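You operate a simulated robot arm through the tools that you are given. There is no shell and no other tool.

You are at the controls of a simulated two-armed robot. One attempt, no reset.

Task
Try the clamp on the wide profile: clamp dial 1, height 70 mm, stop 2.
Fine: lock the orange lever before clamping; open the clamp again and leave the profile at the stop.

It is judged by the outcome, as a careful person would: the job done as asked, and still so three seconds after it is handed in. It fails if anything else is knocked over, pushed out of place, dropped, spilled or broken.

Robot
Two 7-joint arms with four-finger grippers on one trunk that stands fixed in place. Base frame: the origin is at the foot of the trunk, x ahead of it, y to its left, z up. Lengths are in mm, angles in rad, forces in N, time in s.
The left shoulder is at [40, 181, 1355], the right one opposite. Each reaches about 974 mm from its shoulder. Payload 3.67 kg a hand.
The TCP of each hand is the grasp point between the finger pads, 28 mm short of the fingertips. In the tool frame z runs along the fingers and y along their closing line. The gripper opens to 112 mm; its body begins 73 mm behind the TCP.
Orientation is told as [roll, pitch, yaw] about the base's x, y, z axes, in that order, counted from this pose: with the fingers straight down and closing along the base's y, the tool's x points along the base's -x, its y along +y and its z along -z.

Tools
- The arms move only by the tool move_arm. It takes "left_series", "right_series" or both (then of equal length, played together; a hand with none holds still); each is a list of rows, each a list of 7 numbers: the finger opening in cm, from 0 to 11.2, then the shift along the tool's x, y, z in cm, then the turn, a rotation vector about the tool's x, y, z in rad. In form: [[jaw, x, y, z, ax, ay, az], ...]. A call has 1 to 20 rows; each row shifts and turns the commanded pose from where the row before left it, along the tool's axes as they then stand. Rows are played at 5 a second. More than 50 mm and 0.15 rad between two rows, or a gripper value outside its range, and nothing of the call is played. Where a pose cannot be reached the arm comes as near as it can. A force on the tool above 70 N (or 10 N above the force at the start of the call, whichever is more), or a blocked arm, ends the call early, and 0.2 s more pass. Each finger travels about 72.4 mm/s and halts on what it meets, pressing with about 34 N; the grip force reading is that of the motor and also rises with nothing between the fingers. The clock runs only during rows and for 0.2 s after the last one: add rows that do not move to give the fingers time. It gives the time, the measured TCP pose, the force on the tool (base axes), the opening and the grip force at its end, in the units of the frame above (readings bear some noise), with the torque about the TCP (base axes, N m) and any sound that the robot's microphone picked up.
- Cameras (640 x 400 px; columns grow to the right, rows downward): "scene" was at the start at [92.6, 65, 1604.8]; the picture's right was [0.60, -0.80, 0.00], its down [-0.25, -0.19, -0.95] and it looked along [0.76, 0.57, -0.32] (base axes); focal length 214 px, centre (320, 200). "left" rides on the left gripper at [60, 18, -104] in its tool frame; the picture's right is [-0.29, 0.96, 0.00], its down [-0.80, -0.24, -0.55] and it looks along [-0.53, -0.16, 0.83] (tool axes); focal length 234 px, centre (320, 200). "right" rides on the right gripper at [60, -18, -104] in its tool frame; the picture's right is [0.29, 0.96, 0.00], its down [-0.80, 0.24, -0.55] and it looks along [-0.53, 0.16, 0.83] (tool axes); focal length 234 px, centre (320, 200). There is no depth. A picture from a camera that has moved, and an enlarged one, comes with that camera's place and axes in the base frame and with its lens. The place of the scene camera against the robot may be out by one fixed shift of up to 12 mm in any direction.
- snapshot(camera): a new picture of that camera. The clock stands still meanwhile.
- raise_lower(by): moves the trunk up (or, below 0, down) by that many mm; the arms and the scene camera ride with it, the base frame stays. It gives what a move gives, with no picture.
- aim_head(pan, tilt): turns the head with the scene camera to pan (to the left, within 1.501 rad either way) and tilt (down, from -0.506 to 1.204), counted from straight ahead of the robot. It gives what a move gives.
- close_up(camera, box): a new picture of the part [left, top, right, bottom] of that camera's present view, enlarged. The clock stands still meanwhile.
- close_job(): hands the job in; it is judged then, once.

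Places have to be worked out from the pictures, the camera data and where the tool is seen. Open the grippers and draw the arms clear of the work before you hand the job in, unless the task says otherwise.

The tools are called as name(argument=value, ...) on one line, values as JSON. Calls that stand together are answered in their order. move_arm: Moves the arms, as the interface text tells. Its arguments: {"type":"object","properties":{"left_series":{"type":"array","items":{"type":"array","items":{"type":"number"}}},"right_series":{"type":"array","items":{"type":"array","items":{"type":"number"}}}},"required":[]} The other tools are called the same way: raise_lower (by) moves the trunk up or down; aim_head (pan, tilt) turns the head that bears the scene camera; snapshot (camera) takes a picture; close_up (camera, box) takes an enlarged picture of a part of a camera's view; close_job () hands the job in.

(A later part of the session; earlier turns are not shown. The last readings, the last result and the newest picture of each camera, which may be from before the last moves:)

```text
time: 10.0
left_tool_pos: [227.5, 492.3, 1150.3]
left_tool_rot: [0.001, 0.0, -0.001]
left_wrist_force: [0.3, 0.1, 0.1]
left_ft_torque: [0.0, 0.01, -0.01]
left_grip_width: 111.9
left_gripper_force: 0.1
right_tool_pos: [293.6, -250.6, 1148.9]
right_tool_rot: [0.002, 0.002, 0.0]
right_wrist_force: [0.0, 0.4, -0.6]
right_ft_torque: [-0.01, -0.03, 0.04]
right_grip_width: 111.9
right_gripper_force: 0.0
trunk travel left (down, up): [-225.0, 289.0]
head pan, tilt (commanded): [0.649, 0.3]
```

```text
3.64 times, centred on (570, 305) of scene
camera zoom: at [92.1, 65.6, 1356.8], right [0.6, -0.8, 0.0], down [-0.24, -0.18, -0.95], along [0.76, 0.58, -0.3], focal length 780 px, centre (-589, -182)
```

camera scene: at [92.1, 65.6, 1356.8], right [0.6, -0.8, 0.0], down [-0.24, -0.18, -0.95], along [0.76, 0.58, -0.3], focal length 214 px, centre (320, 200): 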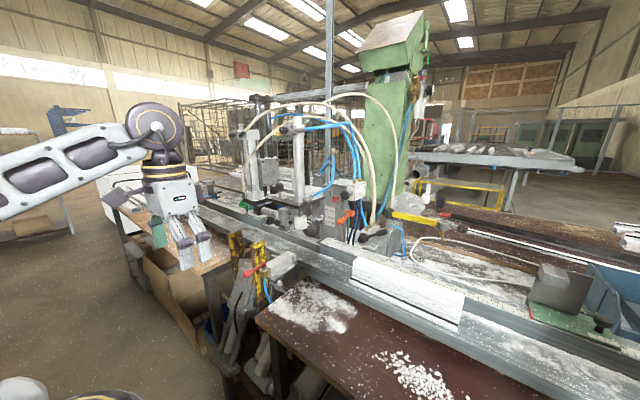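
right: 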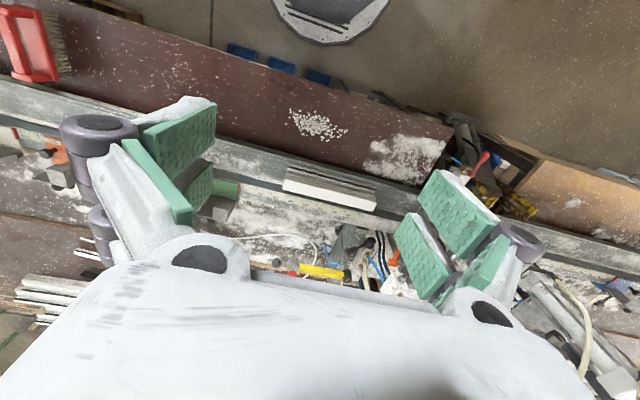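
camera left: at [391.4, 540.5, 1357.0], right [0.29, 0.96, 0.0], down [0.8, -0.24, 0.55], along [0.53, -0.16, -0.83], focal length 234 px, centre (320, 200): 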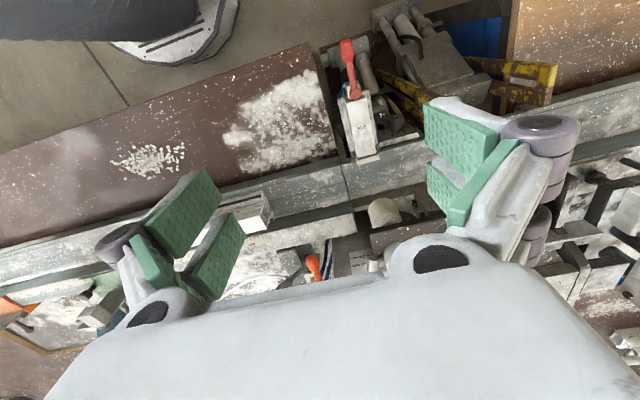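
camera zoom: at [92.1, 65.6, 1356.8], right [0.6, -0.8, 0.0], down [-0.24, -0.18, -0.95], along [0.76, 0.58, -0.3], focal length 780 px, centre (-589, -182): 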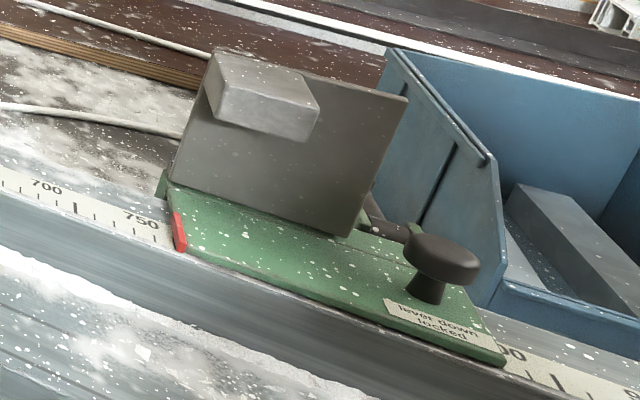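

Nothing numbered is visible yet on the green stop. I pan right and look at the other stops, cards, and anything with a list of numbers.

aim_head(pan=-0.3, tilt=0.45)

snapshot(camera="scene")

close_up(camera="scene", box=[260, 130, 400, 230])

close_up(camera="scene", box=[90, 130, 260, 240])

close_up(camera="scene", box=[400, 100, 640, 260])

```text
time: 11.2
left_tool_pos: [227.0, 491.3, 1149.5]
left_tool_rot: [-0.003, -0.001, 0.0]
left_wrist_force: [-0.6, 0.3, 0.2]
left_ft_torque: [0.0, -0.01, -0.02]
left_grip_width: 111.9
left_gripper_force: 0.0
right_tool_pos: [293.7, -250.5, 1150.5]
right_tool_rot: [0.001, -0.001, 0.0]
right_wrist_force: [-0.3, 0.5, 1.0]
right_ft_torque: [0.02, -0.02, 0.03]
right_grip_width: 112.0
right_gripper_force: 0.1
trunk travel left (down, up): [-225.0, 289.0]
head pan, tilt (commanded): [-0.3, 0.45]
```

```text
taken
camera scene: at [105.5, -18.0, 1342.9], right [-0.3, -0.96, 0.0], down [-0.42, 0.13, -0.9], along [0.86, -0.27, -0.44], focal length 214 px, centre (320, 200)
```

scene: 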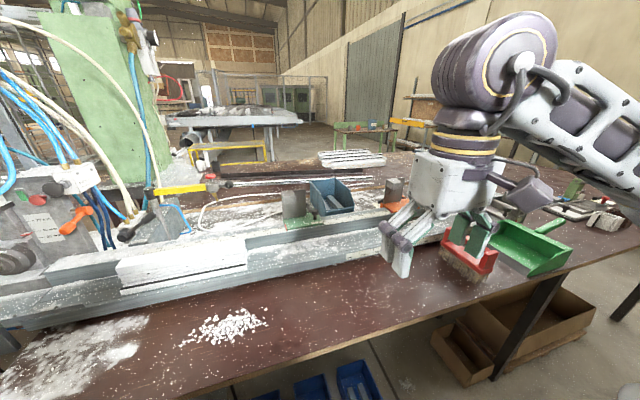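

```text
4.00 times, centred on (330, 180) of scene
camera zoom: at [105.5, -18.0, 1342.9], right [-0.3, -0.96, 0.0], down [-0.42, 0.13, -0.9], along [0.86, -0.27, -0.44], focal length 858 px, centre (280, 280)
```

zoom: 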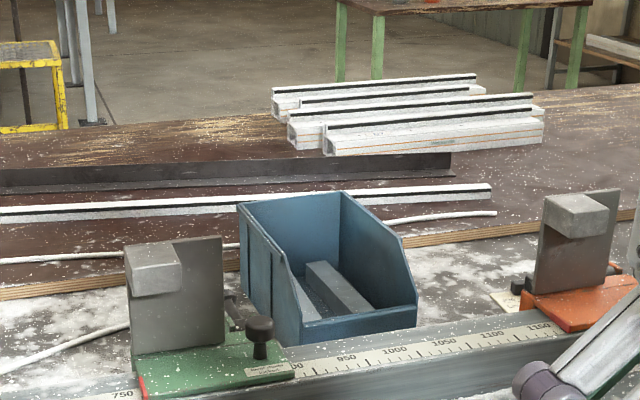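

```text
3.64 times, centred on (175, 185) of scene
camera zoom: at [105.5, -18.0, 1342.9], right [-0.3, -0.96, 0.0], down [-0.42, 0.13, -0.9], along [0.86, -0.27, -0.44], focal length 780 px, centre (847, 254)
```

zoom: 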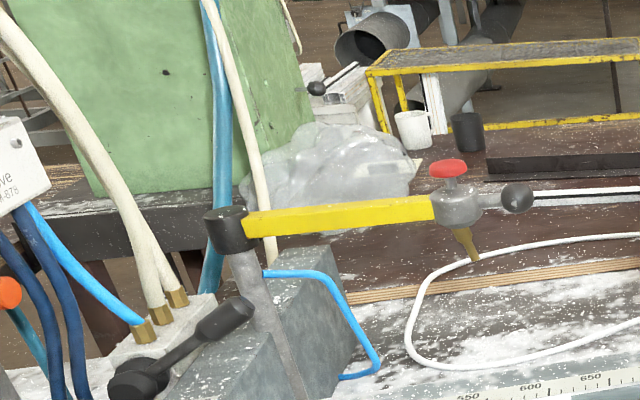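

```text
2.50 times, centred on (520, 180) of scene
camera zoom: at [105.5, -18.0, 1342.9], right [-0.3, -0.96, 0.0], down [-0.42, 0.13, -0.9], along [0.86, -0.27, -0.44], focal length 536 px, centre (-180, 250)
```

zoom: 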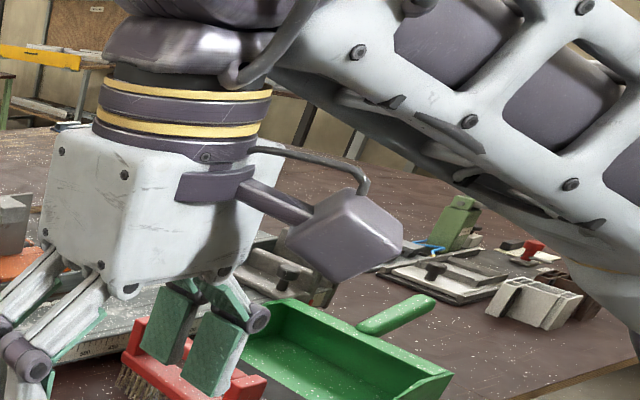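

The right hand is near the orange stop's view; its own camera may show it. I take a right camera picture and look at the card there.

snapshot(camera="right")

snapshot(camera="left")

close_up(camera="scene", box=[365, 170, 405, 215])

```text
taken
camera right: at [234.2, -268.9, 1253.5], right [-0.29, 0.96, 0.0], down [0.8, 0.24, 0.55], along [0.53, 0.16, -0.83], focal length 234 px, centre (320, 200)
```

right: 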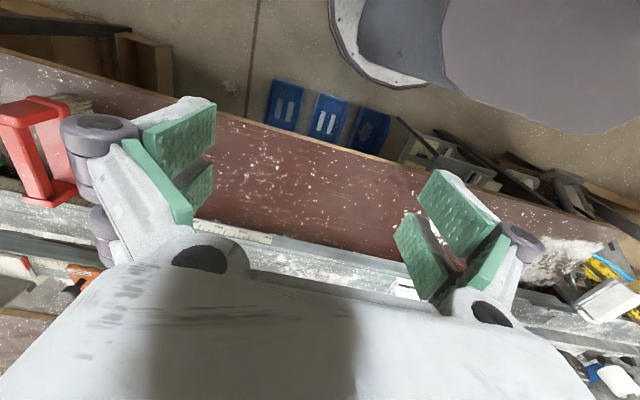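

```text
taken
camera left: at [167.5, 509.9, 1256.0], right [0.29, 0.96, 0.0], down [0.8, -0.24, 0.55], along [0.53, -0.16, -0.83], focal length 234 px, centre (320, 200)
```

left: 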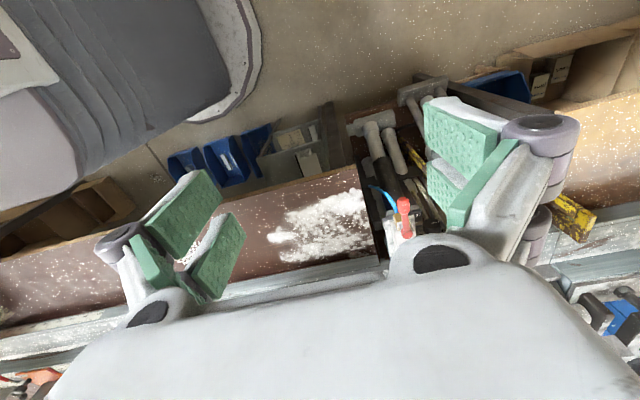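

```text
8.89 times, centred on (385, 192) of scene
camera zoom: at [105.5, -18.0, 1342.9], right [-0.3, -0.96, 0.0], down [-0.42, 0.13, -0.9], along [0.86, -0.27, -0.44], focal length 1906 px, centre (-258, 267)
```

zoom: 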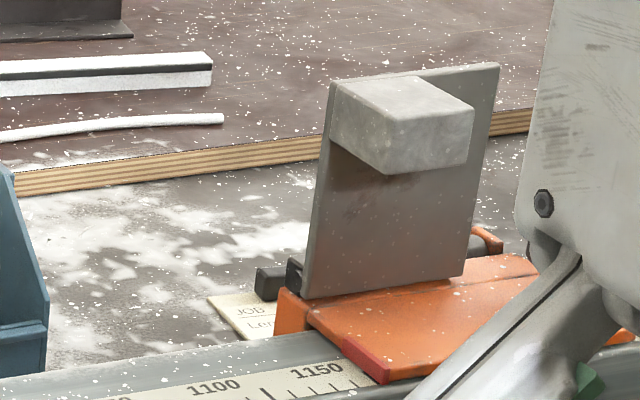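

The orange stop's JOB card is partly hidden by its flap, near [880, -546, 900]. I move the right hand over toward it to read it with its camera. The left hand goes to the middle so the left end of the rail is visible to the head.

move_arm(left_series=[[11.2, -1.6, -4.3, 0, 0, 0, 0], [11.2, -1.6, -4.3, 0, 0, 0, 0], [11.2, -1.6, -4.3, 0, 0, 0, 0], [11.2, -1.6, -4.3, 0, 0, 0, 0], [11.2, -1.6, -4.3, 0, 0, 0, 0], [11.2, -1.6, -4.3, 0, 0, 0, 0], [11.2, -1.6, -4.3, 0, 0, 0, 0], [11.2, 0, 0, 0, 0, 0, 0], [11.2, 0, 0, 0, 0, 0, 0]], right_series=[[11.2, -4.3, -1.6, -1, 0, 0, 0], [11.2, -4.3, -1.6, -1, 0, 0, 0], [11.2, -4.3, -1.6, -1, 0, 0, 0], [11.2, -4.3, -1.6, -1, 0, 0, 0], [11.2, -4.3, -1.6, -1, 0, 0, 0], [11.2, -4.3, -1.6, -1, 0, 0, 0], [11.2, -4.3, -1.6, -1, 0, 0, 0], [11.2, -4.3, -1.6, -1, 0, 0, 0], [11.2, -4.3, -1.6, -1, 0, 0, 0]])

snapshot(camera="right")

aim_head(pan=1.1, tilt=0.3)

snapshot(camera="scene")

```text
time: 13.2
left_tool_pos: [339.0, 192.0, 1150.4]
left_tool_rot: [-0.001, -0.001, -0.001]
left_wrist_force: [0.0, -0.6, 0.2]
left_ft_torque: [0.01, 0.0, 0.0]
left_grip_width: 111.9
left_gripper_force: 0.0
right_tool_pos: [668.4, -390.4, 1233.4]
right_tool_rot: [-0.001, -0.002, -0.001]
right_wrist_force: [0.2, 0.8, 0.5]
right_ft_torque: [-0.08, -0.01, -0.01]
right_grip_width: 112.0
right_gripper_force: 0.2
right hand out of reach, approached as far as the arm can: row 9
trunk travel left (down, up): [-225.0, 289.0]
head pan, tilt (commanded): [-0.3, 0.45]
```

```text
taken
camera right: at [608.6, -407.6, 1336.9], right [-0.29, 0.96, 0.0], down [0.8, 0.24, 0.56], along [0.53, 0.16, -0.83], focal length 234 px, centre (320, 200)
```

right: 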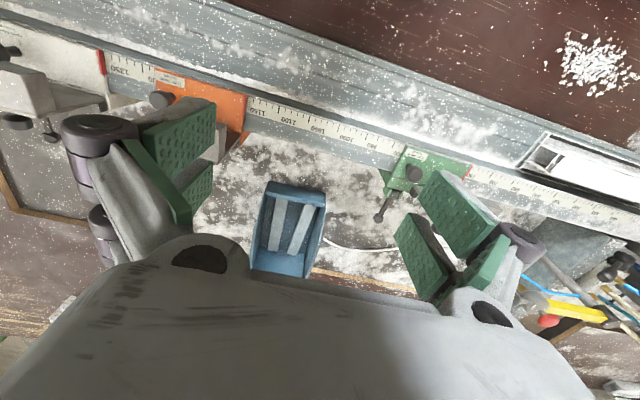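

```text
time: 14.8
left_tool_pos: [339.8, 191.7, 1151.4]
left_tool_rot: [-0.003, -0.001, 0.001]
left_wrist_force: [0.1, 0.2, -0.3]
left_ft_torque: [0.0, 0.01, 0.02]
left_grip_width: 112.1
left_gripper_force: 0.2
right_tool_pos: [669.3, -390.6, 1232.4]
right_tool_rot: [0.0, -0.003, 0.001]
right_wrist_force: [0.4, -0.2, 0.1]
right_ft_torque: [0.02, 0.01, 0.01]
right_grip_width: 112.1
right_gripper_force: 0.0
trunk travel left (down, up): [-225.0, 289.0]
head pan, tilt (commanded): [1.1, 0.3]
```

```text
taken
camera scene: at [60.3, 92.3, 1356.8], right [0.89, -0.45, 0.0], down [-0.13, -0.26, -0.96], along [0.43, 0.85, -0.3], focal length 214 px, centre (320, 200)
```

scene: 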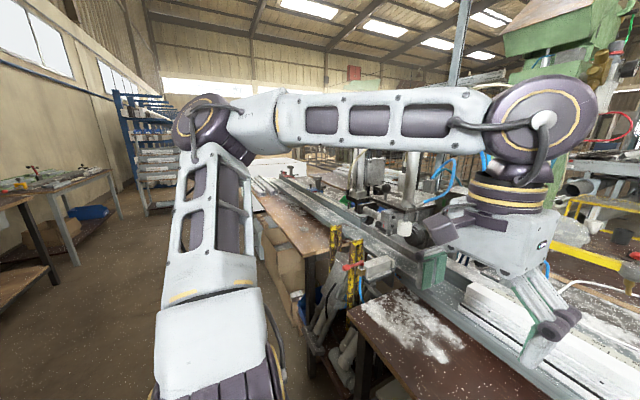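

The right camera now sees the stops from above. I zoom in on the green, orange, and white stops and on the profile.

close_up(camera="right", box=[370, 130, 480, 220])

close_up(camera="right", box=[130, 50, 260, 160])

close_up(camera="right", box=[0, 30, 130, 150])

close_up(camera="right", box=[500, 120, 640, 220])

close_up(camera="right", box=[230, 160, 350, 280])

close_up(camera="scene", box=[240, 160, 360, 250])

```text
4.44 times, centred on (425, 175) of right
camera zoom: at [609.2, -408.2, 1336.3], right [-0.29, 0.96, 0.0], down [0.8, 0.24, 0.56], along [0.53, 0.16, -0.83], focal length 1041 px, centre (-147, 311)
```

zoom: 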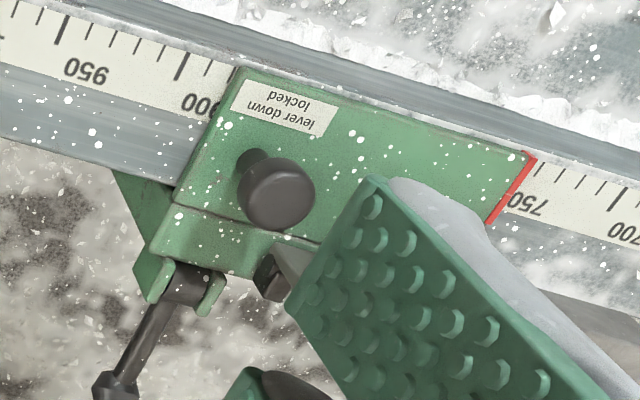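

```text
3.64 times, centred on (195, 105) of right
camera zoom: at [609.2, -408.2, 1336.3], right [-0.29, 0.96, 0.0], down [0.8, 0.24, 0.56], along [0.53, 0.16, -0.83], focal length 852 px, centre (774, 546)
```

zoom: 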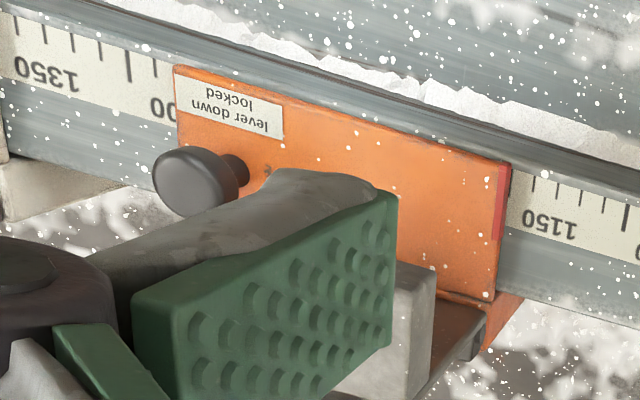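

```text
3.33 times, centred on (65, 90) of right
camera zoom: at [609.2, -408.2, 1336.3], right [-0.29, 0.96, 0.0], down [0.8, 0.24, 0.56], along [0.53, 0.16, -0.83], focal length 781 px, centre (1170, 567)
```

zoom: 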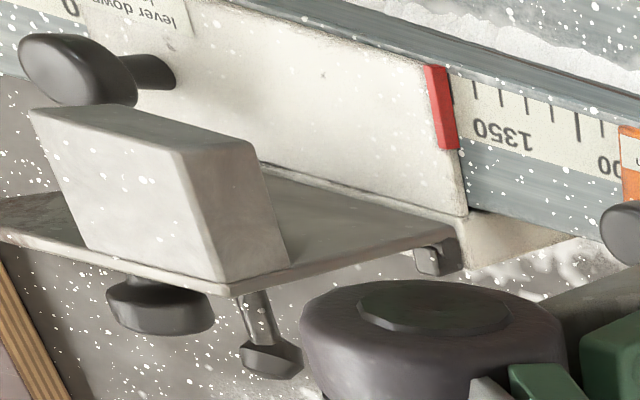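

```text
4.00 times, centred on (570, 170) of right
camera zoom: at [609.2, -408.2, 1336.3], right [-0.29, 0.96, 0.0], down [0.8, 0.24, 0.56], along [0.53, 0.16, -0.83], focal length 937 px, centre (-680, 320)
```

zoom: 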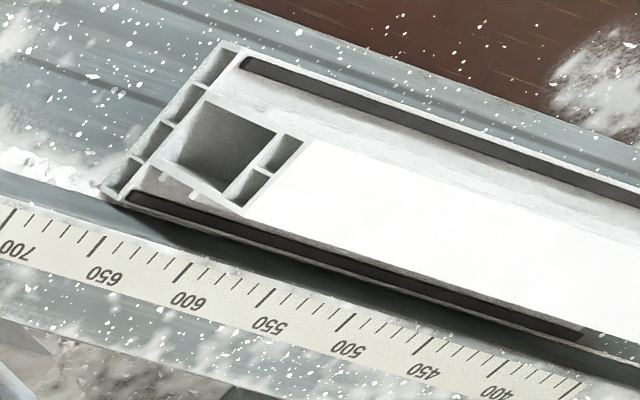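

```text
3.33 times, centred on (290, 220) of right
camera zoom: at [609.2, -408.2, 1336.3], right [-0.29, 0.96, 0.0], down [0.8, 0.24, 0.56], along [0.53, 0.16, -0.83], focal length 781 px, centre (420, 133)
```

zoom: 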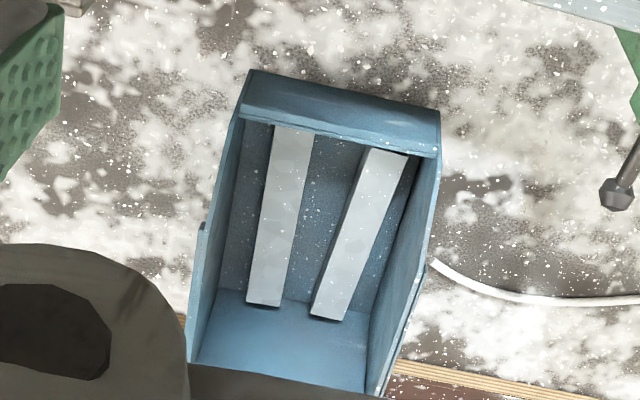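

```text
4.44 times, centred on (300, 205) of scene
camera zoom: at [60.3, 92.3, 1356.8], right [0.89, -0.45, 0.0], down [-0.13, -0.26, -0.96], along [0.43, 0.85, -0.3], focal length 953 px, centre (409, 178)
```

zoom: 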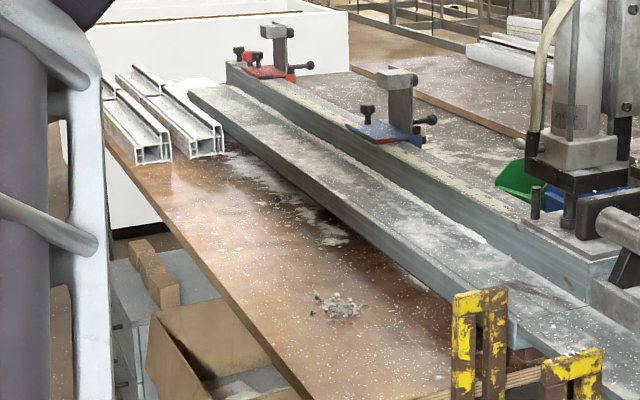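

On the right, the green, orange and white stops carry only "lever down locked" labels. On the left there is a blue and a red one. I turn the left hand at a safe spot so its camera can look forward, starting with a 90° turn about the tool z.

move_arm(left_series=[[11.2, 0, 0, 0, 0, 0, 0.1428], [11.2, 0, 0, 0, 0, 0, 0.1428], [11.2, 0, 0, 0, 0, 0, 0.1428], [11.2, 0, 0, 0, 0, 0, 0.1428], [11.2, 0, 0, 0, 0, 0, 0.1428], [11.2, 0, 0, 0, 0, 0, 0.1428], [11.2, 0, 0, 0, 0, 0, 0.1428], [11.2, 0, 0, 0, 0, 0, 0.1428], [11.2, 0, 0, 0, 0, 0, 0.1428], [11.2, 0, 0, 0, 0, 0, 0.1428], [11.2, 0, 0, 0, 0, 0, 0.1428]])

snapshot(camera="left")

snapshot(camera="scene")

```text
time: 17.2
left_tool_pos: [260.8, 120.4, 1173.9]
left_tool_rot: [-0.001, 0.002, -1.565]
left_wrist_force: [0.5, -0.7, -0.5]
left_ft_torque: [0.05, 0.02, -0.02]
left_grip_width: 111.9
left_gripper_force: 0.1
left hand out of reach, approached as far as the arm can: row 9, 10, 11
right_tool_pos: [670.2, -390.4, 1232.5]
right_tool_rot: [0.003, 0.001, 0.0]
right_wrist_force: [1.0, -0.8, 0.0]
right_ft_torque: [0.0, 0.05, 0.0]
right_grip_width: 112.0
right_gripper_force: 0.1
trunk travel left (down, up): [-225.0, 289.0]
head pan, tilt (commanded): [1.1, 0.3]
```

```text
taken
camera left: at [279.0, 179.9, 1280.6], right [0.96, -0.28, 0.0], down [-0.23, -0.8, 0.55], along [-0.16, -0.53, -0.83], focal length 234 px, centre (320, 200)
```

left: 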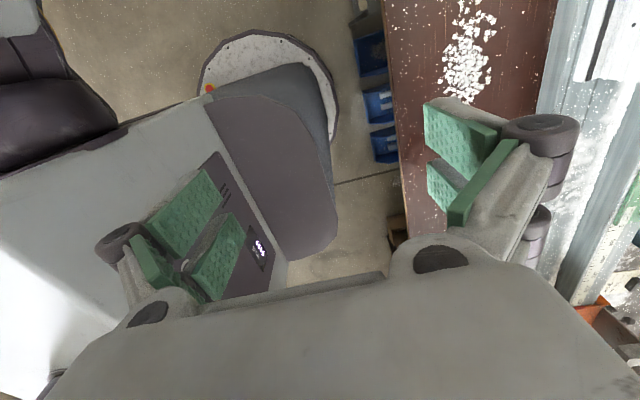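

```text
taken
camera scene: at [61.8, 91.7, 1356.8], right [0.89, -0.45, 0.0], down [-0.14, -0.26, -0.96], along [0.43, 0.85, -0.3], focal length 214 px, centre (320, 200)
```

scene: 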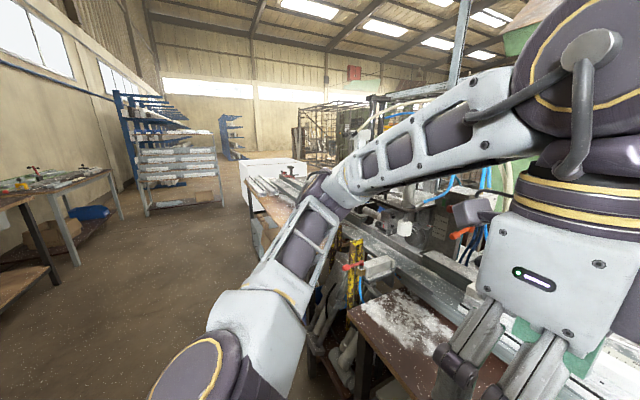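

Turning that way hits a joint limit (yaw −90° shifted the hand back). I turn back the other way, to about yaw +90°, watching the reach.

move_arm(left_series=[[11.2, 0, 0, 0, 0, 0, -0.1428], [11.2, 0, 0, 0, 0, 0, -0.1428], [11.2, 0, 0, 0, 0, 0, -0.1428], [11.2, 0, 0, 0, 0, 0, -0.1428], [11.2, 0, 0, 0, 0, 0, -0.1428], [11.2, 0, 0, 0, 0, 0, -0.1428], [11.2, 0, 0, 0, 0, 0, -0.1428], [11.2, 0, 0, 0, 0, 0, -0.1428], [11.2, 0, 0, 0, 0, 0, -0.1428], [11.2, 0, 0, 0, 0, 0, -0.1428], [11.2, 0, 0, 0, 0, 0, -0.1428]])

```text
time: 19.6
left_tool_pos: [260.0, 120.9, 1174.5]
left_tool_rot: [-0.003, 0.0, 0.002]
left_wrist_force: [0.7, -0.4, -0.2]
left_ft_torque: [-0.01, -0.01, -0.01]
left_grip_width: 112.0
left_gripper_force: 0.0
right_tool_pos: [668.9, -390.4, 1233.9]
right_tool_rot: [0.002, -0.001, 0.0]
right_wrist_force: [0.8, -0.1, 0.0]
right_ft_torque: [-0.05, -0.01, 0.0]
right_grip_width: 112.2
right_gripper_force: 0.0
trunk travel left (down, up): [-225.0, 289.0]
head pan, tilt (commanded): [1.1, 0.3]
```

The commanded pose re-anchors to what was reached. I move the left hand out to about [400, 300, 1150] and then yaw it the positive way.

move_arm(left_series=[[11.2, -2.8, 3.6, 0.5, 0, 0, 0], [11.2, -2.8, 3.6, 0.5, 0, 0, 0], [11.2, -2.8, 3.6, 0.5, 0, 0, 0], [11.2, -2.8, 3.6, 0.5, 0, 0, 0], [11.2, -2.8, 3.6, 0.5, 0, 0, 0], [11.2, 0, 0, 0, 0, 0, -0.1428], [11.2, 0, 0, 0, 0, 0, -0.1428], [11.2, 0, 0, 0, 0, 0, -0.1428], [11.2, 0, 0, 0, 0, 0, -0.1428], [11.2, 0, 0, 0, 0, 0, -0.1428], [11.2, 0, 0, 0, 0, 0, -0.1428], [11.2, 0, 0, 0, 0, 0, -0.1428], [11.2, 0, 0, 0, 0, 0, -0.1428], [11.2, 0, 0, 0, 0, 0, -0.1428], [11.2, 0, 0, 0, 0, 0, -0.1428], [11.2, 0, 0, 0, 0, 0, -0.1428]])

snapshot(camera="left")

```text
time: 23.0
left_tool_pos: [399.6, 299.9, 1150.0]
left_tool_rot: [0.001, 0.002, 1.573]
left_wrist_force: [0.2, -0.1, -0.1]
left_ft_torque: [-0.03, 0.01, -0.03]
left_grip_width: 112.0
left_gripper_force: 0.0
right_tool_pos: [668.8, -391.0, 1232.3]
right_tool_rot: [0.002, -0.003, -0.001]
right_wrist_force: [-0.7, -0.4, 0.3]
right_ft_torque: [0.01, -0.02, 0.0]
right_grip_width: 112.0
right_gripper_force: 0.0
trunk travel left (down, up): [-225.0, 289.0]
head pan, tilt (commanded): [1.1, 0.3]
```

```text
taken
camera left: at [381.6, 240.5, 1256.5], right [-0.96, 0.29, 0.0], down [0.24, 0.8, 0.55], along [0.16, 0.53, -0.83], focal length 234 px, centre (320, 200)
```

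left: 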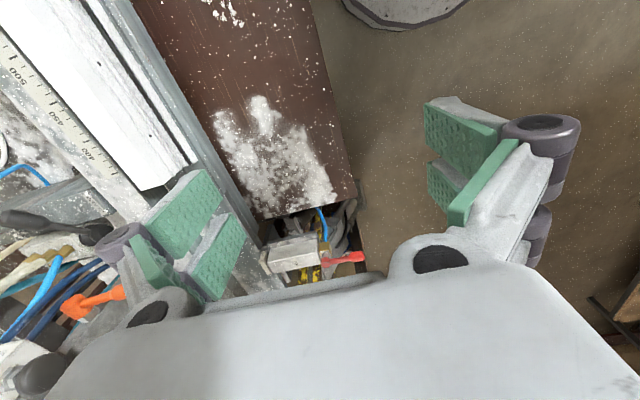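

Yaw +90° works. I try another 90° for the camera to be on the far side, then I can pitch the fingers forward with the camera above.

move_arm(left_series=[[11.2, 0, 0, 0, 0, 0, -0.1428], [11.2, 0, 0, 0, 0, 0, -0.1428], [11.2, 0, 0, 0, 0, 0, -0.1428], [11.2, 0, 0, 0, 0, 0, -0.1428], [11.2, 0, 0, 0, 0, 0, -0.1428], [11.2, 0, 0, 0, 0, 0, -0.1428], [11.2, 0, 0, 0, 0, 0, -0.1428], [11.2, 0, 0, 0, 0, 0, -0.1428], [11.2, 0, 0, 0, 0, 0, -0.1428], [11.2, 0, 0, 0, 0, 0, -0.1428], [11.2, 0, 0, 0, 0, 0, -0.1428]])

snapshot(camera="left")

```text
time: 25.4
left_tool_pos: [399.0, 301.4, 1148.3]
left_tool_rot: [0.002, 0.002, -3.142]
left_wrist_force: [-0.6, -0.3, 0.6]
left_ft_torque: [-0.03, -0.02, -0.01]
left_grip_width: 112.1
left_gripper_force: 0.1
right_tool_pos: [668.2, -390.7, 1232.4]
right_tool_rot: [0.002, 0.001, -0.002]
right_wrist_force: [0.7, -0.2, 0.3]
right_ft_torque: [0.01, 0.0, -0.02]
right_grip_width: 112.0
right_gripper_force: 0.0
trunk travel left (down, up): [-225.0, 289.0]
head pan, tilt (commanded): [1.1, 0.3]
```

```text
taken
camera left: at [459.7, 282.6, 1255.3], right [-0.29, -0.96, 0.0], down [-0.8, 0.24, 0.55], along [-0.53, 0.16, -0.83], focal length 234 px, centre (320, 200)
```

left: 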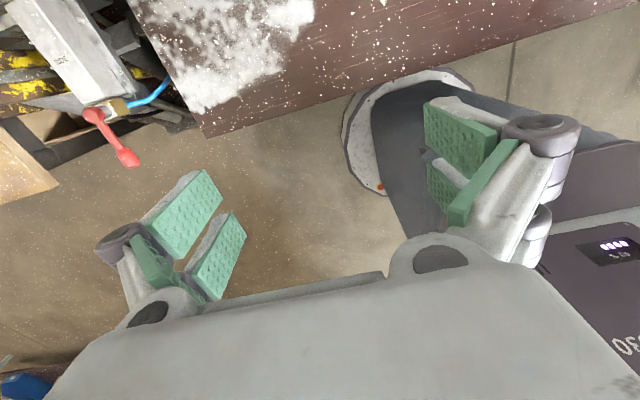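

Yaw 180° works too. I move out to about [500, 400, 1150] and pitch the fingers forward (+x) so the camera is above, looking at the machine.

move_arm(left_series=[[11.2, 3.3, -3.3, 0, 0, 0, 0], [11.2, 3.3, -3.3, 0, 0, 0, 0], [11.2, 3.3, -3.3, 0, 0, 0, 0], [11.2, 0, 0, 0, 0, 0.1428, 0], [11.2, 0, 0, 0, 0, 0.1428, 0], [11.2, 0, 0, 0, 0, 0.1428, 0], [11.2, 0, 0, 0, 0, 0.1428, 0], [11.2, 0, 0, 0, 0, 0.1428, 0], [11.2, 0, 0, 0, 0, 0.1428, 0], [11.2, 0, 0, 0, 0, 0.1428, 0], [11.2, 0, 0, 0, 0, 0.1428, 0], [11.2, 0, 0, 0, 0, 0.1428, 0], [11.2, 0, 0, 0, 0, 0.1428, 0], [11.2, 0, 0, 0, 0, 0.1428, 0]])

snapshot(camera="left")

snapshot(camera="scene")

```text
time: 28.4
left_tool_pos: [513.8, 410.3, 1140.4]
left_tool_rot: [0.095, 1.54, -3.05]
left_wrist_force: [0.1, -0.1, 5.3]
left_ft_torque: [0.01, 0.43, -0.02]
left_grip_width: 112.1
left_gripper_force: 0.1
left hand out of reach, approached as far as the arm can: row 13, 14
right_tool_pos: [669.8, -390.6, 1233.5]
right_tool_rot: [0.0, 0.001, -0.002]
right_wrist_force: [0.0, -0.7, -0.3]
right_ft_torque: [-0.03, 0.04, 0.01]
right_grip_width: 111.8
right_gripper_force: 0.0
trunk travel left (down, up): [-225.0, 289.0]
head pan, tilt (commanded): [1.1, 0.3]
```

```text
taken
camera left: at [413.1, 392.2, 1207.1], right [-0.01, -0.96, -0.29], down [-0.58, 0.24, -0.78], along [0.82, 0.16, -0.56], focal length 234 px, centre (320, 200)
```

left: 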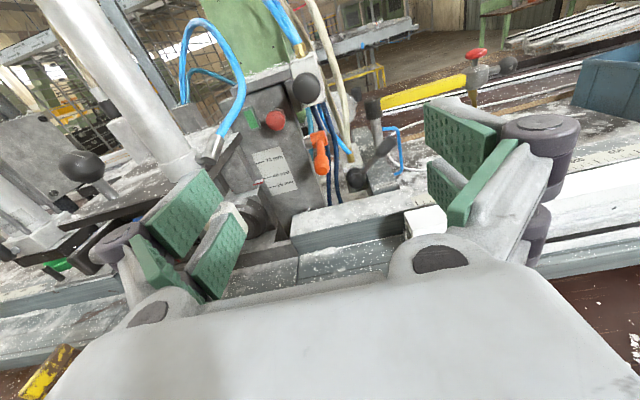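

```text
taken
camera scene: at [61.4, 93.2, 1356.5], right [0.89, -0.45, 0.0], down [-0.14, -0.26, -0.95], along [0.43, 0.85, -0.3], focal length 214 px, centre (320, 200)
```

scene: 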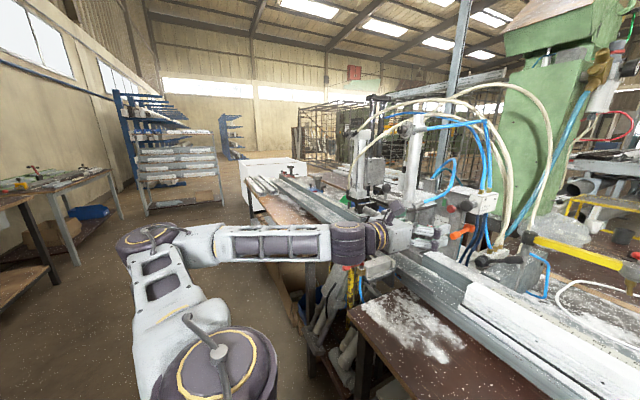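

This gives a fine frontal view. A 5 N reading appeared at the wrist, which I'll re-check. I zoom in on the machine from here.

close_up(camera="left", box=[210, 60, 350, 160])

close_up(camera="left", box=[210, 140, 350, 240])

close_up(camera="left", box=[0, 130, 150, 280])

close_up(camera="left", box=[330, 40, 540, 180])

move_arm(left_series=[[11.2, 0, 0, 0, 0, 0, 0], [11.2, 0, 0, 0, 0, 0, 0]])

```text
4.00 times, centred on (280, 110) of left
camera zoom: at [413.1, 392.2, 1207.1], right [-0.01, -0.96, -0.29], down [-0.58, 0.24, -0.78], along [0.82, 0.16, -0.56], focal length 937 px, centre (480, 560)
```

zoom: 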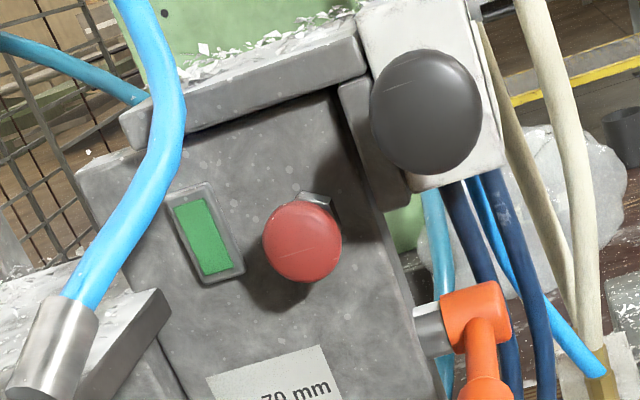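

```text
4.00 times, centred on (280, 190) of left
camera zoom: at [413.1, 392.2, 1207.1], right [-0.01, -0.96, -0.29], down [-0.58, 0.24, -0.78], along [0.82, 0.16, -0.56], focal length 937 px, centre (480, 240)
```

zoom: 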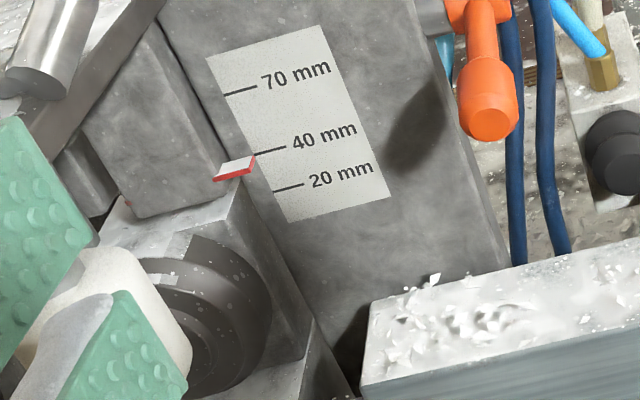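

```text
2.67 times, centred on (75, 205) of left
camera zoom: at [413.1, 392.2, 1207.1], right [-0.01, -0.96, -0.29], down [-0.58, 0.24, -0.78], along [0.82, 0.16, -0.56], focal length 624 px, centre (973, 187)
```

zoom: 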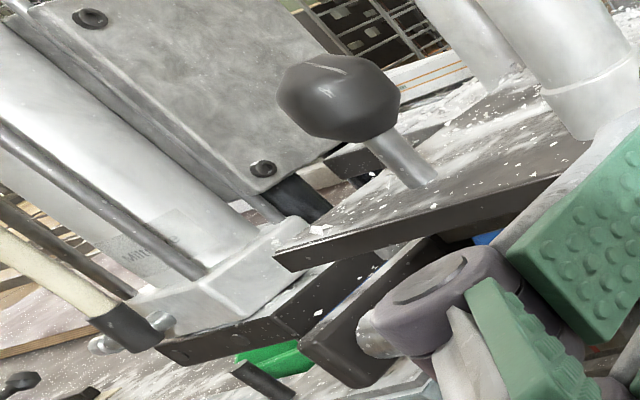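

```text
2.86 times, centred on (435, 110) of left
camera zoom: at [413.1, 392.2, 1207.1], right [-0.01, -0.96, -0.29], down [-0.58, 0.24, -0.78], along [0.82, 0.16, -0.56], focal length 669 px, centre (-9, 457)
```

zoom: 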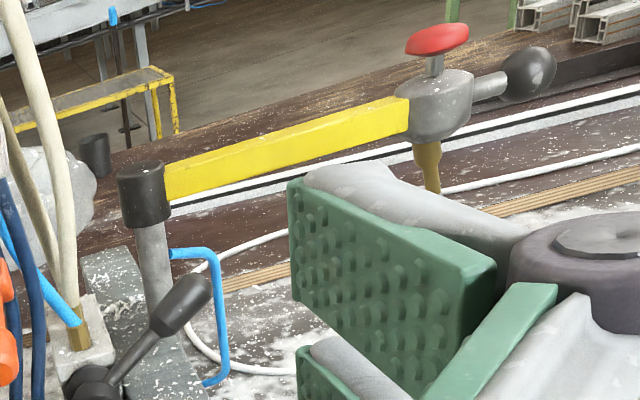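

```text
time: 29.0
left_tool_pos: [512.3, 411.4, 1153.7]
left_tool_rot: [0.394, 1.562, -2.748]
left_wrist_force: [0.2, 0.6, -0.7]
left_ft_torque: [0.02, 0.0, -0.03]
left_grip_width: 111.9
left_gripper_force: 0.0
right_tool_pos: [669.4, -391.4, 1233.2]
right_tool_rot: [0.002, -0.002, -0.003]
right_wrist_force: [0.7, 0.6, -0.4]
right_ft_torque: [-0.04, -0.01, 0.0]
right_grip_width: 112.2
right_gripper_force: 0.0
trunk travel left (down, up): [-225.0, 289.0]
head pan, tilt (commanded): [1.1, 0.3]
```

The reading is back to zero, so there was no contact. I now reorient the right hand the same way (mirrored) so its camera looks forward at the right-hand stops and their cards.

move_arm(right_series=[[11.2, 4.4, 0.8, 0.6, 0, 0, 0], [11.2, 4.4, 0.8, 0.6, 0, 0, 0], [11.2, 4.4, 0.8, 0.6, 0, 0, 0], [11.2, 4.4, 0.8, 0.6, 0, 0, 0], [11.2, 4.4, 0.8, 0.6, 0, 0, 0], [11.2, 0, 0, 0, 0, 0, 0.1428], [11.2, 0, 0, 0, 0, 0, 0.1428], [11.2, 0, 0, 0, 0, 0, 0.1428], [11.2, 0, 0, 0, 0, 0, 0.1428], [11.2, 0, 0, 0, 0, 0, 0.1428], [11.2, 0, 0, 0, 0, 0, 0.1428], [11.2, 0, 0, 0, 0, 0, 0.1428], [11.2, 0, 0, 0, 0, 0, 0.1428], [11.2, 0, 0, 0, 0, 0, 0.1428], [11.2, 0, 0, 0, 0, 0, 0.1428], [11.2, 0, 0, 0, 0, 0, 0.1428]])

move_arm(right_series=[[11.2, 0, 0, 0, 0, 0, 0.1428], [11.2, 0, 0, 0, 0, 0, 0.1428], [11.2, 0, 0, 0, 0, 0, 0.1428], [11.2, 0, 0, 0, 0, 0, 0.1428], [11.2, 0, 0, 0, 0, 0, 0.1428], [11.2, 0, 0, 0, 0, 0, 0.1428], [11.2, 0, 0, 0, 0, 0, 0.1428], [11.2, 0, 0, 0, 0, 0, 0.1428], [11.2, 0, 0, 0, 0, 0, 0.1428], [11.2, 0, 0, 0, 0, 0, 0.1428], [11.2, 0, 0, 0, 0, 0, 0.1428]])

```text
time: 32.4
left_tool_pos: [513.7, 410.2, 1152.9]
left_tool_rot: [0.353, 1.562, -2.79]
left_wrist_force: [0.1, 0.3, 0.0]
left_ft_torque: [0.0, 0.03, -0.02]
left_grip_width: 111.7
left_gripper_force: 0.0
right_tool_pos: [450.1, -349.9, 1204.3]
right_tool_rot: [0.002, 0.003, -1.571]
right_wrist_force: [-0.6, 0.3, -0.1]
right_ft_torque: [-0.01, -0.02, -0.01]
right_grip_width: 112.3
right_gripper_force: 0.1
trunk travel left (down, up): [-225.0, 289.0]
head pan, tilt (commanded): [1.1, 0.3]
```

```text
time: 34.8
left_tool_pos: [511.5, 409.6, 1152.9]
left_tool_rot: [0.348, 1.563, -2.791]
left_wrist_force: [-0.5, -0.2, -0.3]
left_ft_torque: [-0.01, -0.06, 0.01]
left_grip_width: 112.0
left_gripper_force: 0.1
right_tool_pos: [448.6, -350.0, 1203.4]
right_tool_rot: [-0.003, 0.0, 3.138]
right_wrist_force: [0.2, -0.1, 0.7]
right_ft_torque: [-0.02, 0.01, -0.01]
right_grip_width: 111.8
right_gripper_force: 0.0
trunk travel left (down, up): [-225.0, 289.0]
head pan, tilt (commanded): [1.1, 0.3]
```

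Now the right hand pitches forward about 65°, giving a look steeply down and ahead.

move_arm(right_series=[[11.2, 0, 0, 0, 0, 0.1428, 0], [11.2, 0, 0, 0, 0, 0.1428, 0], [11.2, 0, 0, 0, 0, 0.1428, 0], [11.2, 0, 0, 0, 0, 0.1428, 0], [11.2, 0, 0, 0, 0, 0.1428, 0], [11.2, 0, 0, 0, 0, 0.1428, 0], [11.2, 0, 0, 0, 0, 0.1428, 0], [11.2, 0, 0, 0, 0, 0.1428, 0], [11.2, 0, 0, 0, 0, 0, 0]])

snapshot(camera="right")

```text
time: 36.8
left_tool_pos: [512.3, 410.0, 1152.4]
left_tool_rot: [0.313, 1.561, -2.829]
left_wrist_force: [0.6, 0.6, -0.3]
left_ft_torque: [-0.02, -0.01, -0.01]
left_grip_width: 111.8
left_gripper_force: 0.1
right_tool_pos: [452.3, -349.1, 1203.1]
right_tool_rot: [-0.002, 1.142, 3.14]
right_wrist_force: [-0.6, -0.5, -0.1]
right_ft_torque: [0.02, -0.03, 0.01]
right_grip_width: 112.0
right_gripper_force: 0.0
trunk travel left (down, up): [-225.0, 289.0]
head pan, tilt (commanded): [1.1, 0.3]
```

```text
taken
camera right: at [382.2, -331.3, 1300.6], right [0.12, -0.96, 0.26], down [-0.84, -0.24, -0.49], along [0.54, -0.16, -0.83], focal length 234 px, centre (320, 200)
```

right: 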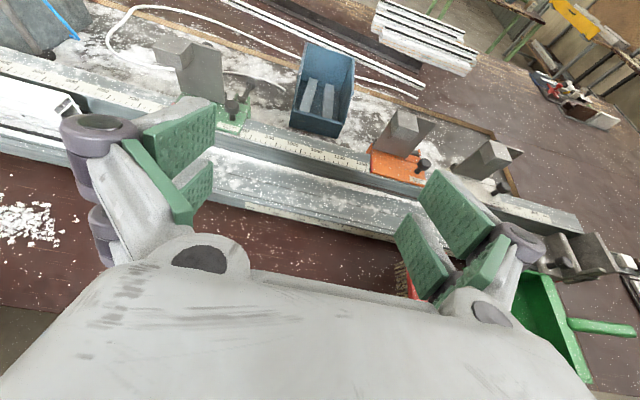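

A good overview of the right side. I zoom in on the stops, the card, and the right end of the rail.

close_up(camera="right", box=[350, 90, 450, 190])

close_up(camera="right", box=[440, 120, 640, 280])

close_up(camera="right", box=[150, 30, 270, 140])

close_up(camera="right", box=[520, 60, 640, 130])

close_up(camera="right", box=[360, 0, 480, 80])

```text
4.00 times, centred on (400, 140) of right
camera zoom: at [382.2, -331.3, 1300.6], right [0.12, -0.96, 0.26], down [-0.84, -0.24, -0.49], along [0.54, -0.16, -0.83], focal length 937 px, centre (0, 440)
```

zoom: 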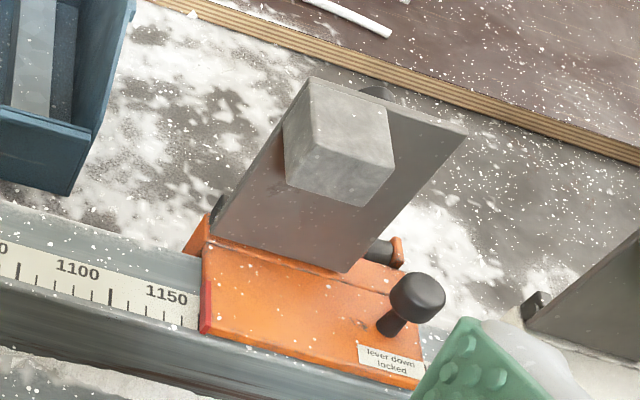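

```text
2.50 times, centred on (540, 200) of right
camera zoom: at [382.2, -331.3, 1300.6], right [0.12, -0.96, 0.26], down [-0.84, -0.24, -0.49], along [0.54, -0.16, -0.83], focal length 585 px, centre (-230, 200)
```

zoom: 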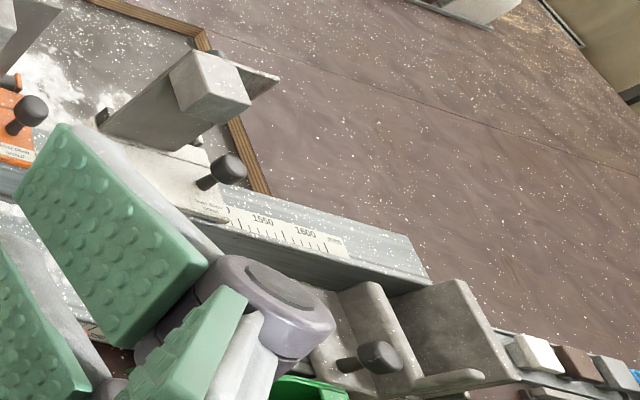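

```text
3.64 times, centred on (210, 85) of right
camera zoom: at [382.2, -331.3, 1300.6], right [0.12, -0.96, 0.26], down [-0.84, -0.24, -0.49], along [0.54, -0.16, -0.83], focal length 852 px, centre (720, 618)
```

zoom: 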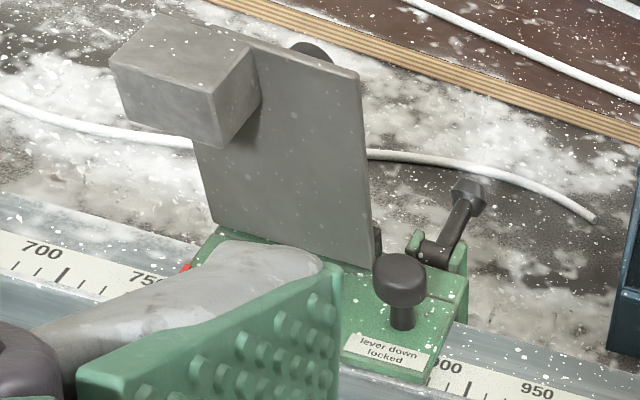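

```text
5.33 times, centred on (580, 95) of right
camera zoom: at [382.2, -331.3, 1300.6], right [0.12, -0.96, 0.26], down [-0.84, -0.24, -0.49], along [0.54, -0.16, -0.83], focal length 1249 px, centre (-1067, 760)
```

zoom: 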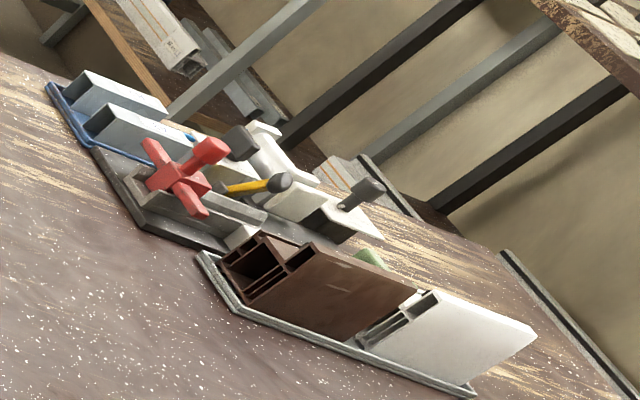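

```text
5.00 times, centred on (420, 40) of right
camera zoom: at [382.2, -331.3, 1300.6], right [0.12, -0.96, 0.26], down [-0.84, -0.24, -0.49], along [0.54, -0.16, -0.83], focal length 1171 px, centre (-180, 1000)
```

zoom: 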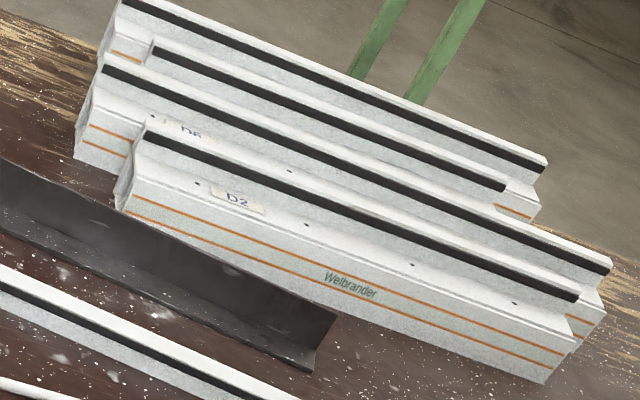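

Triangulating: the profile top is at z≈968, y≈46..343 (300 mm long), and the clamp pad is at about [640, 574], with its bottom at z≈1017. I move the left hand's camera to face the clamp and stop region more directly.

move_arm(left_series=[[11.2, -0.8, -4.5, -1.0, 0, 0, 0], [11.2, -0.8, -4.5, -1.0, 0, 0, 0], [11.2, -0.8, -4.5, -1.0, 0, 0, 0], [11.2, -0.8, -4.5, -1.0, 0, 0, 0], [11.2, 0, 0, 0, 0, 0, 0]])

snapshot(camera="left")

```text
time: 38.0
left_tool_pos: [472.0, 587.3, 1120.6]
left_tool_rot: [2.279, 1.57, -0.861]
left_wrist_force: [-0.1, 0.2, 0.1]
left_ft_torque: [0.05, -0.02, 0.03]
left_grip_width: 112.1
left_gripper_force: 0.1
right_tool_pos: [449.7, -350.4, 1203.2]
right_tool_rot: [-0.005, 1.14, 3.137]
right_wrist_force: [0.1, -0.5, 0.4]
right_ft_torque: [0.0, -0.02, 0.0]
right_grip_width: 111.8
right_gripper_force: 0.1
trunk travel left (down, up): [-225.0, 289.0]
head pan, tilt (commanded): [1.1, 0.3]
```

```text
taken
camera left: at [369.2, 569.7, 1183.6], right [0.0, -0.96, -0.29], down [-0.55, 0.24, -0.8], along [0.83, 0.16, -0.53], focal length 234 px, centre (320, 200)
```

left: 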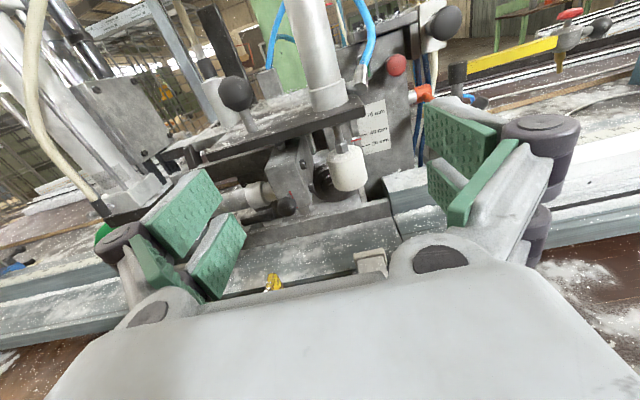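

Now the clamp area is seen from the front. I zoom in on the pad, disc, knob and the machine base.

close_up(camera="left", box=[230, 120, 390, 230])

close_up(camera="left", box=[260, 140, 330, 210])

close_up(camera="left", box=[200, 40, 330, 140])

close_up(camera="left", box=[230, 210, 430, 290])

close_up(camera="left", box=[0, 60, 240, 300])

```text
3.64 times, centred on (310, 175) of left
camera zoom: at [369.2, 569.7, 1183.6], right [0.0, -0.96, -0.29], down [-0.55, 0.24, -0.8], along [0.83, 0.16, -0.53], focal length 852 px, centre (356, 291)
```

zoom: 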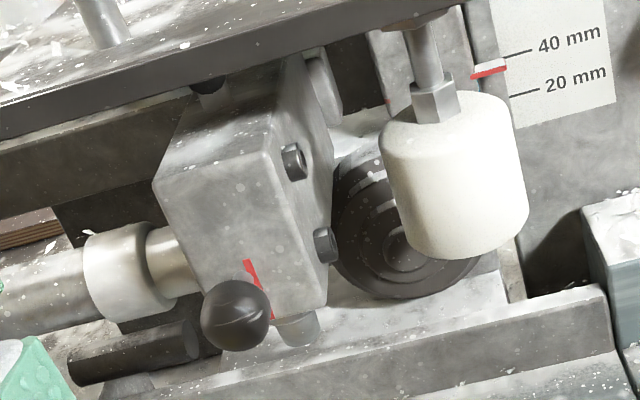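

```text
5.71 times, centred on (295, 175) of left
camera zoom: at [369.2, 569.7, 1183.6], right [0.0, -0.96, -0.29], down [-0.55, 0.24, -0.8], along [0.83, 0.16, -0.53], focal length 1338 px, centre (463, 343)
```

zoom: 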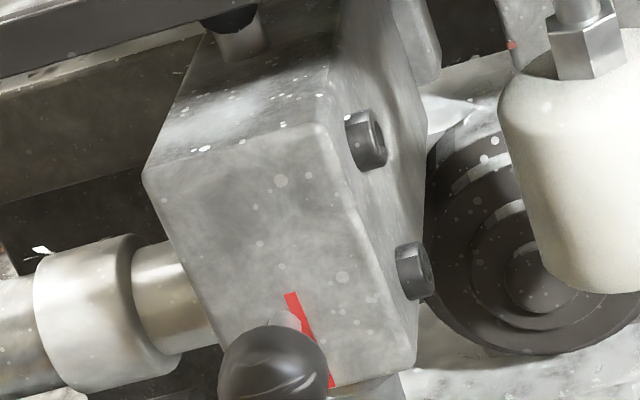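

```text
4.00 times, centred on (265, 90) of left
camera zoom: at [369.2, 569.7, 1183.6], right [0.0, -0.96, -0.29], down [-0.55, 0.24, -0.8], along [0.83, 0.16, -0.53], focal length 937 px, centre (540, 640)
```

zoom: 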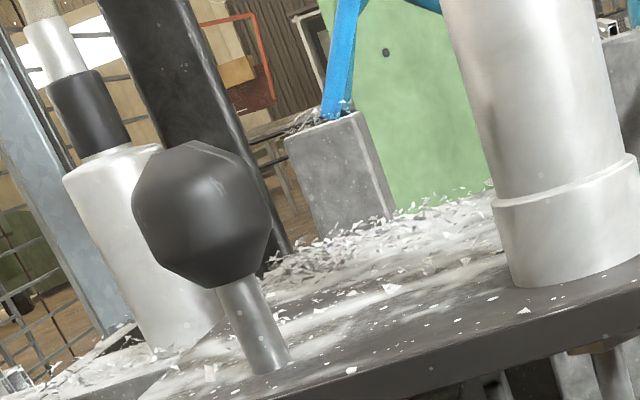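

```text
3.20 times, centred on (330, 250) of left
camera zoom: at [369.2, 569.7, 1183.6], right [0.0, -0.96, -0.29], down [-0.55, 0.24, -0.8], along [0.83, 0.16, -0.53], focal length 749 px, centre (288, 40)
```

zoom: 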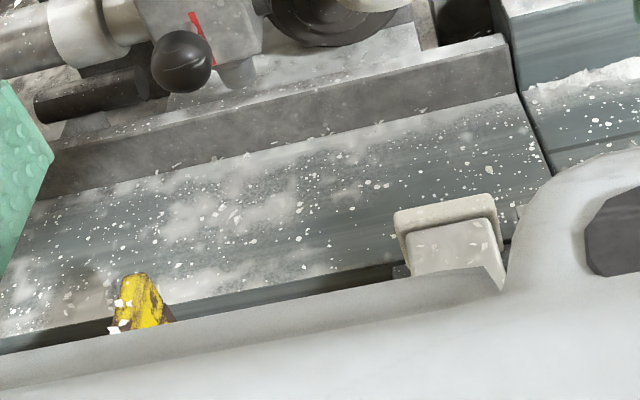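

```text
1.67 times, centred on (120, 180) of left
camera zoom: at [369.2, 569.7, 1183.6], right [0.0, -0.96, -0.29], down [-0.55, 0.24, -0.8], along [0.83, 0.16, -0.53], focal length 390 px, centre (653, 233)
```

zoom: 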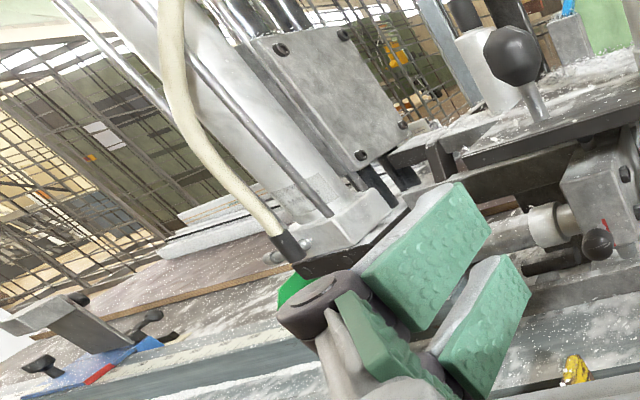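

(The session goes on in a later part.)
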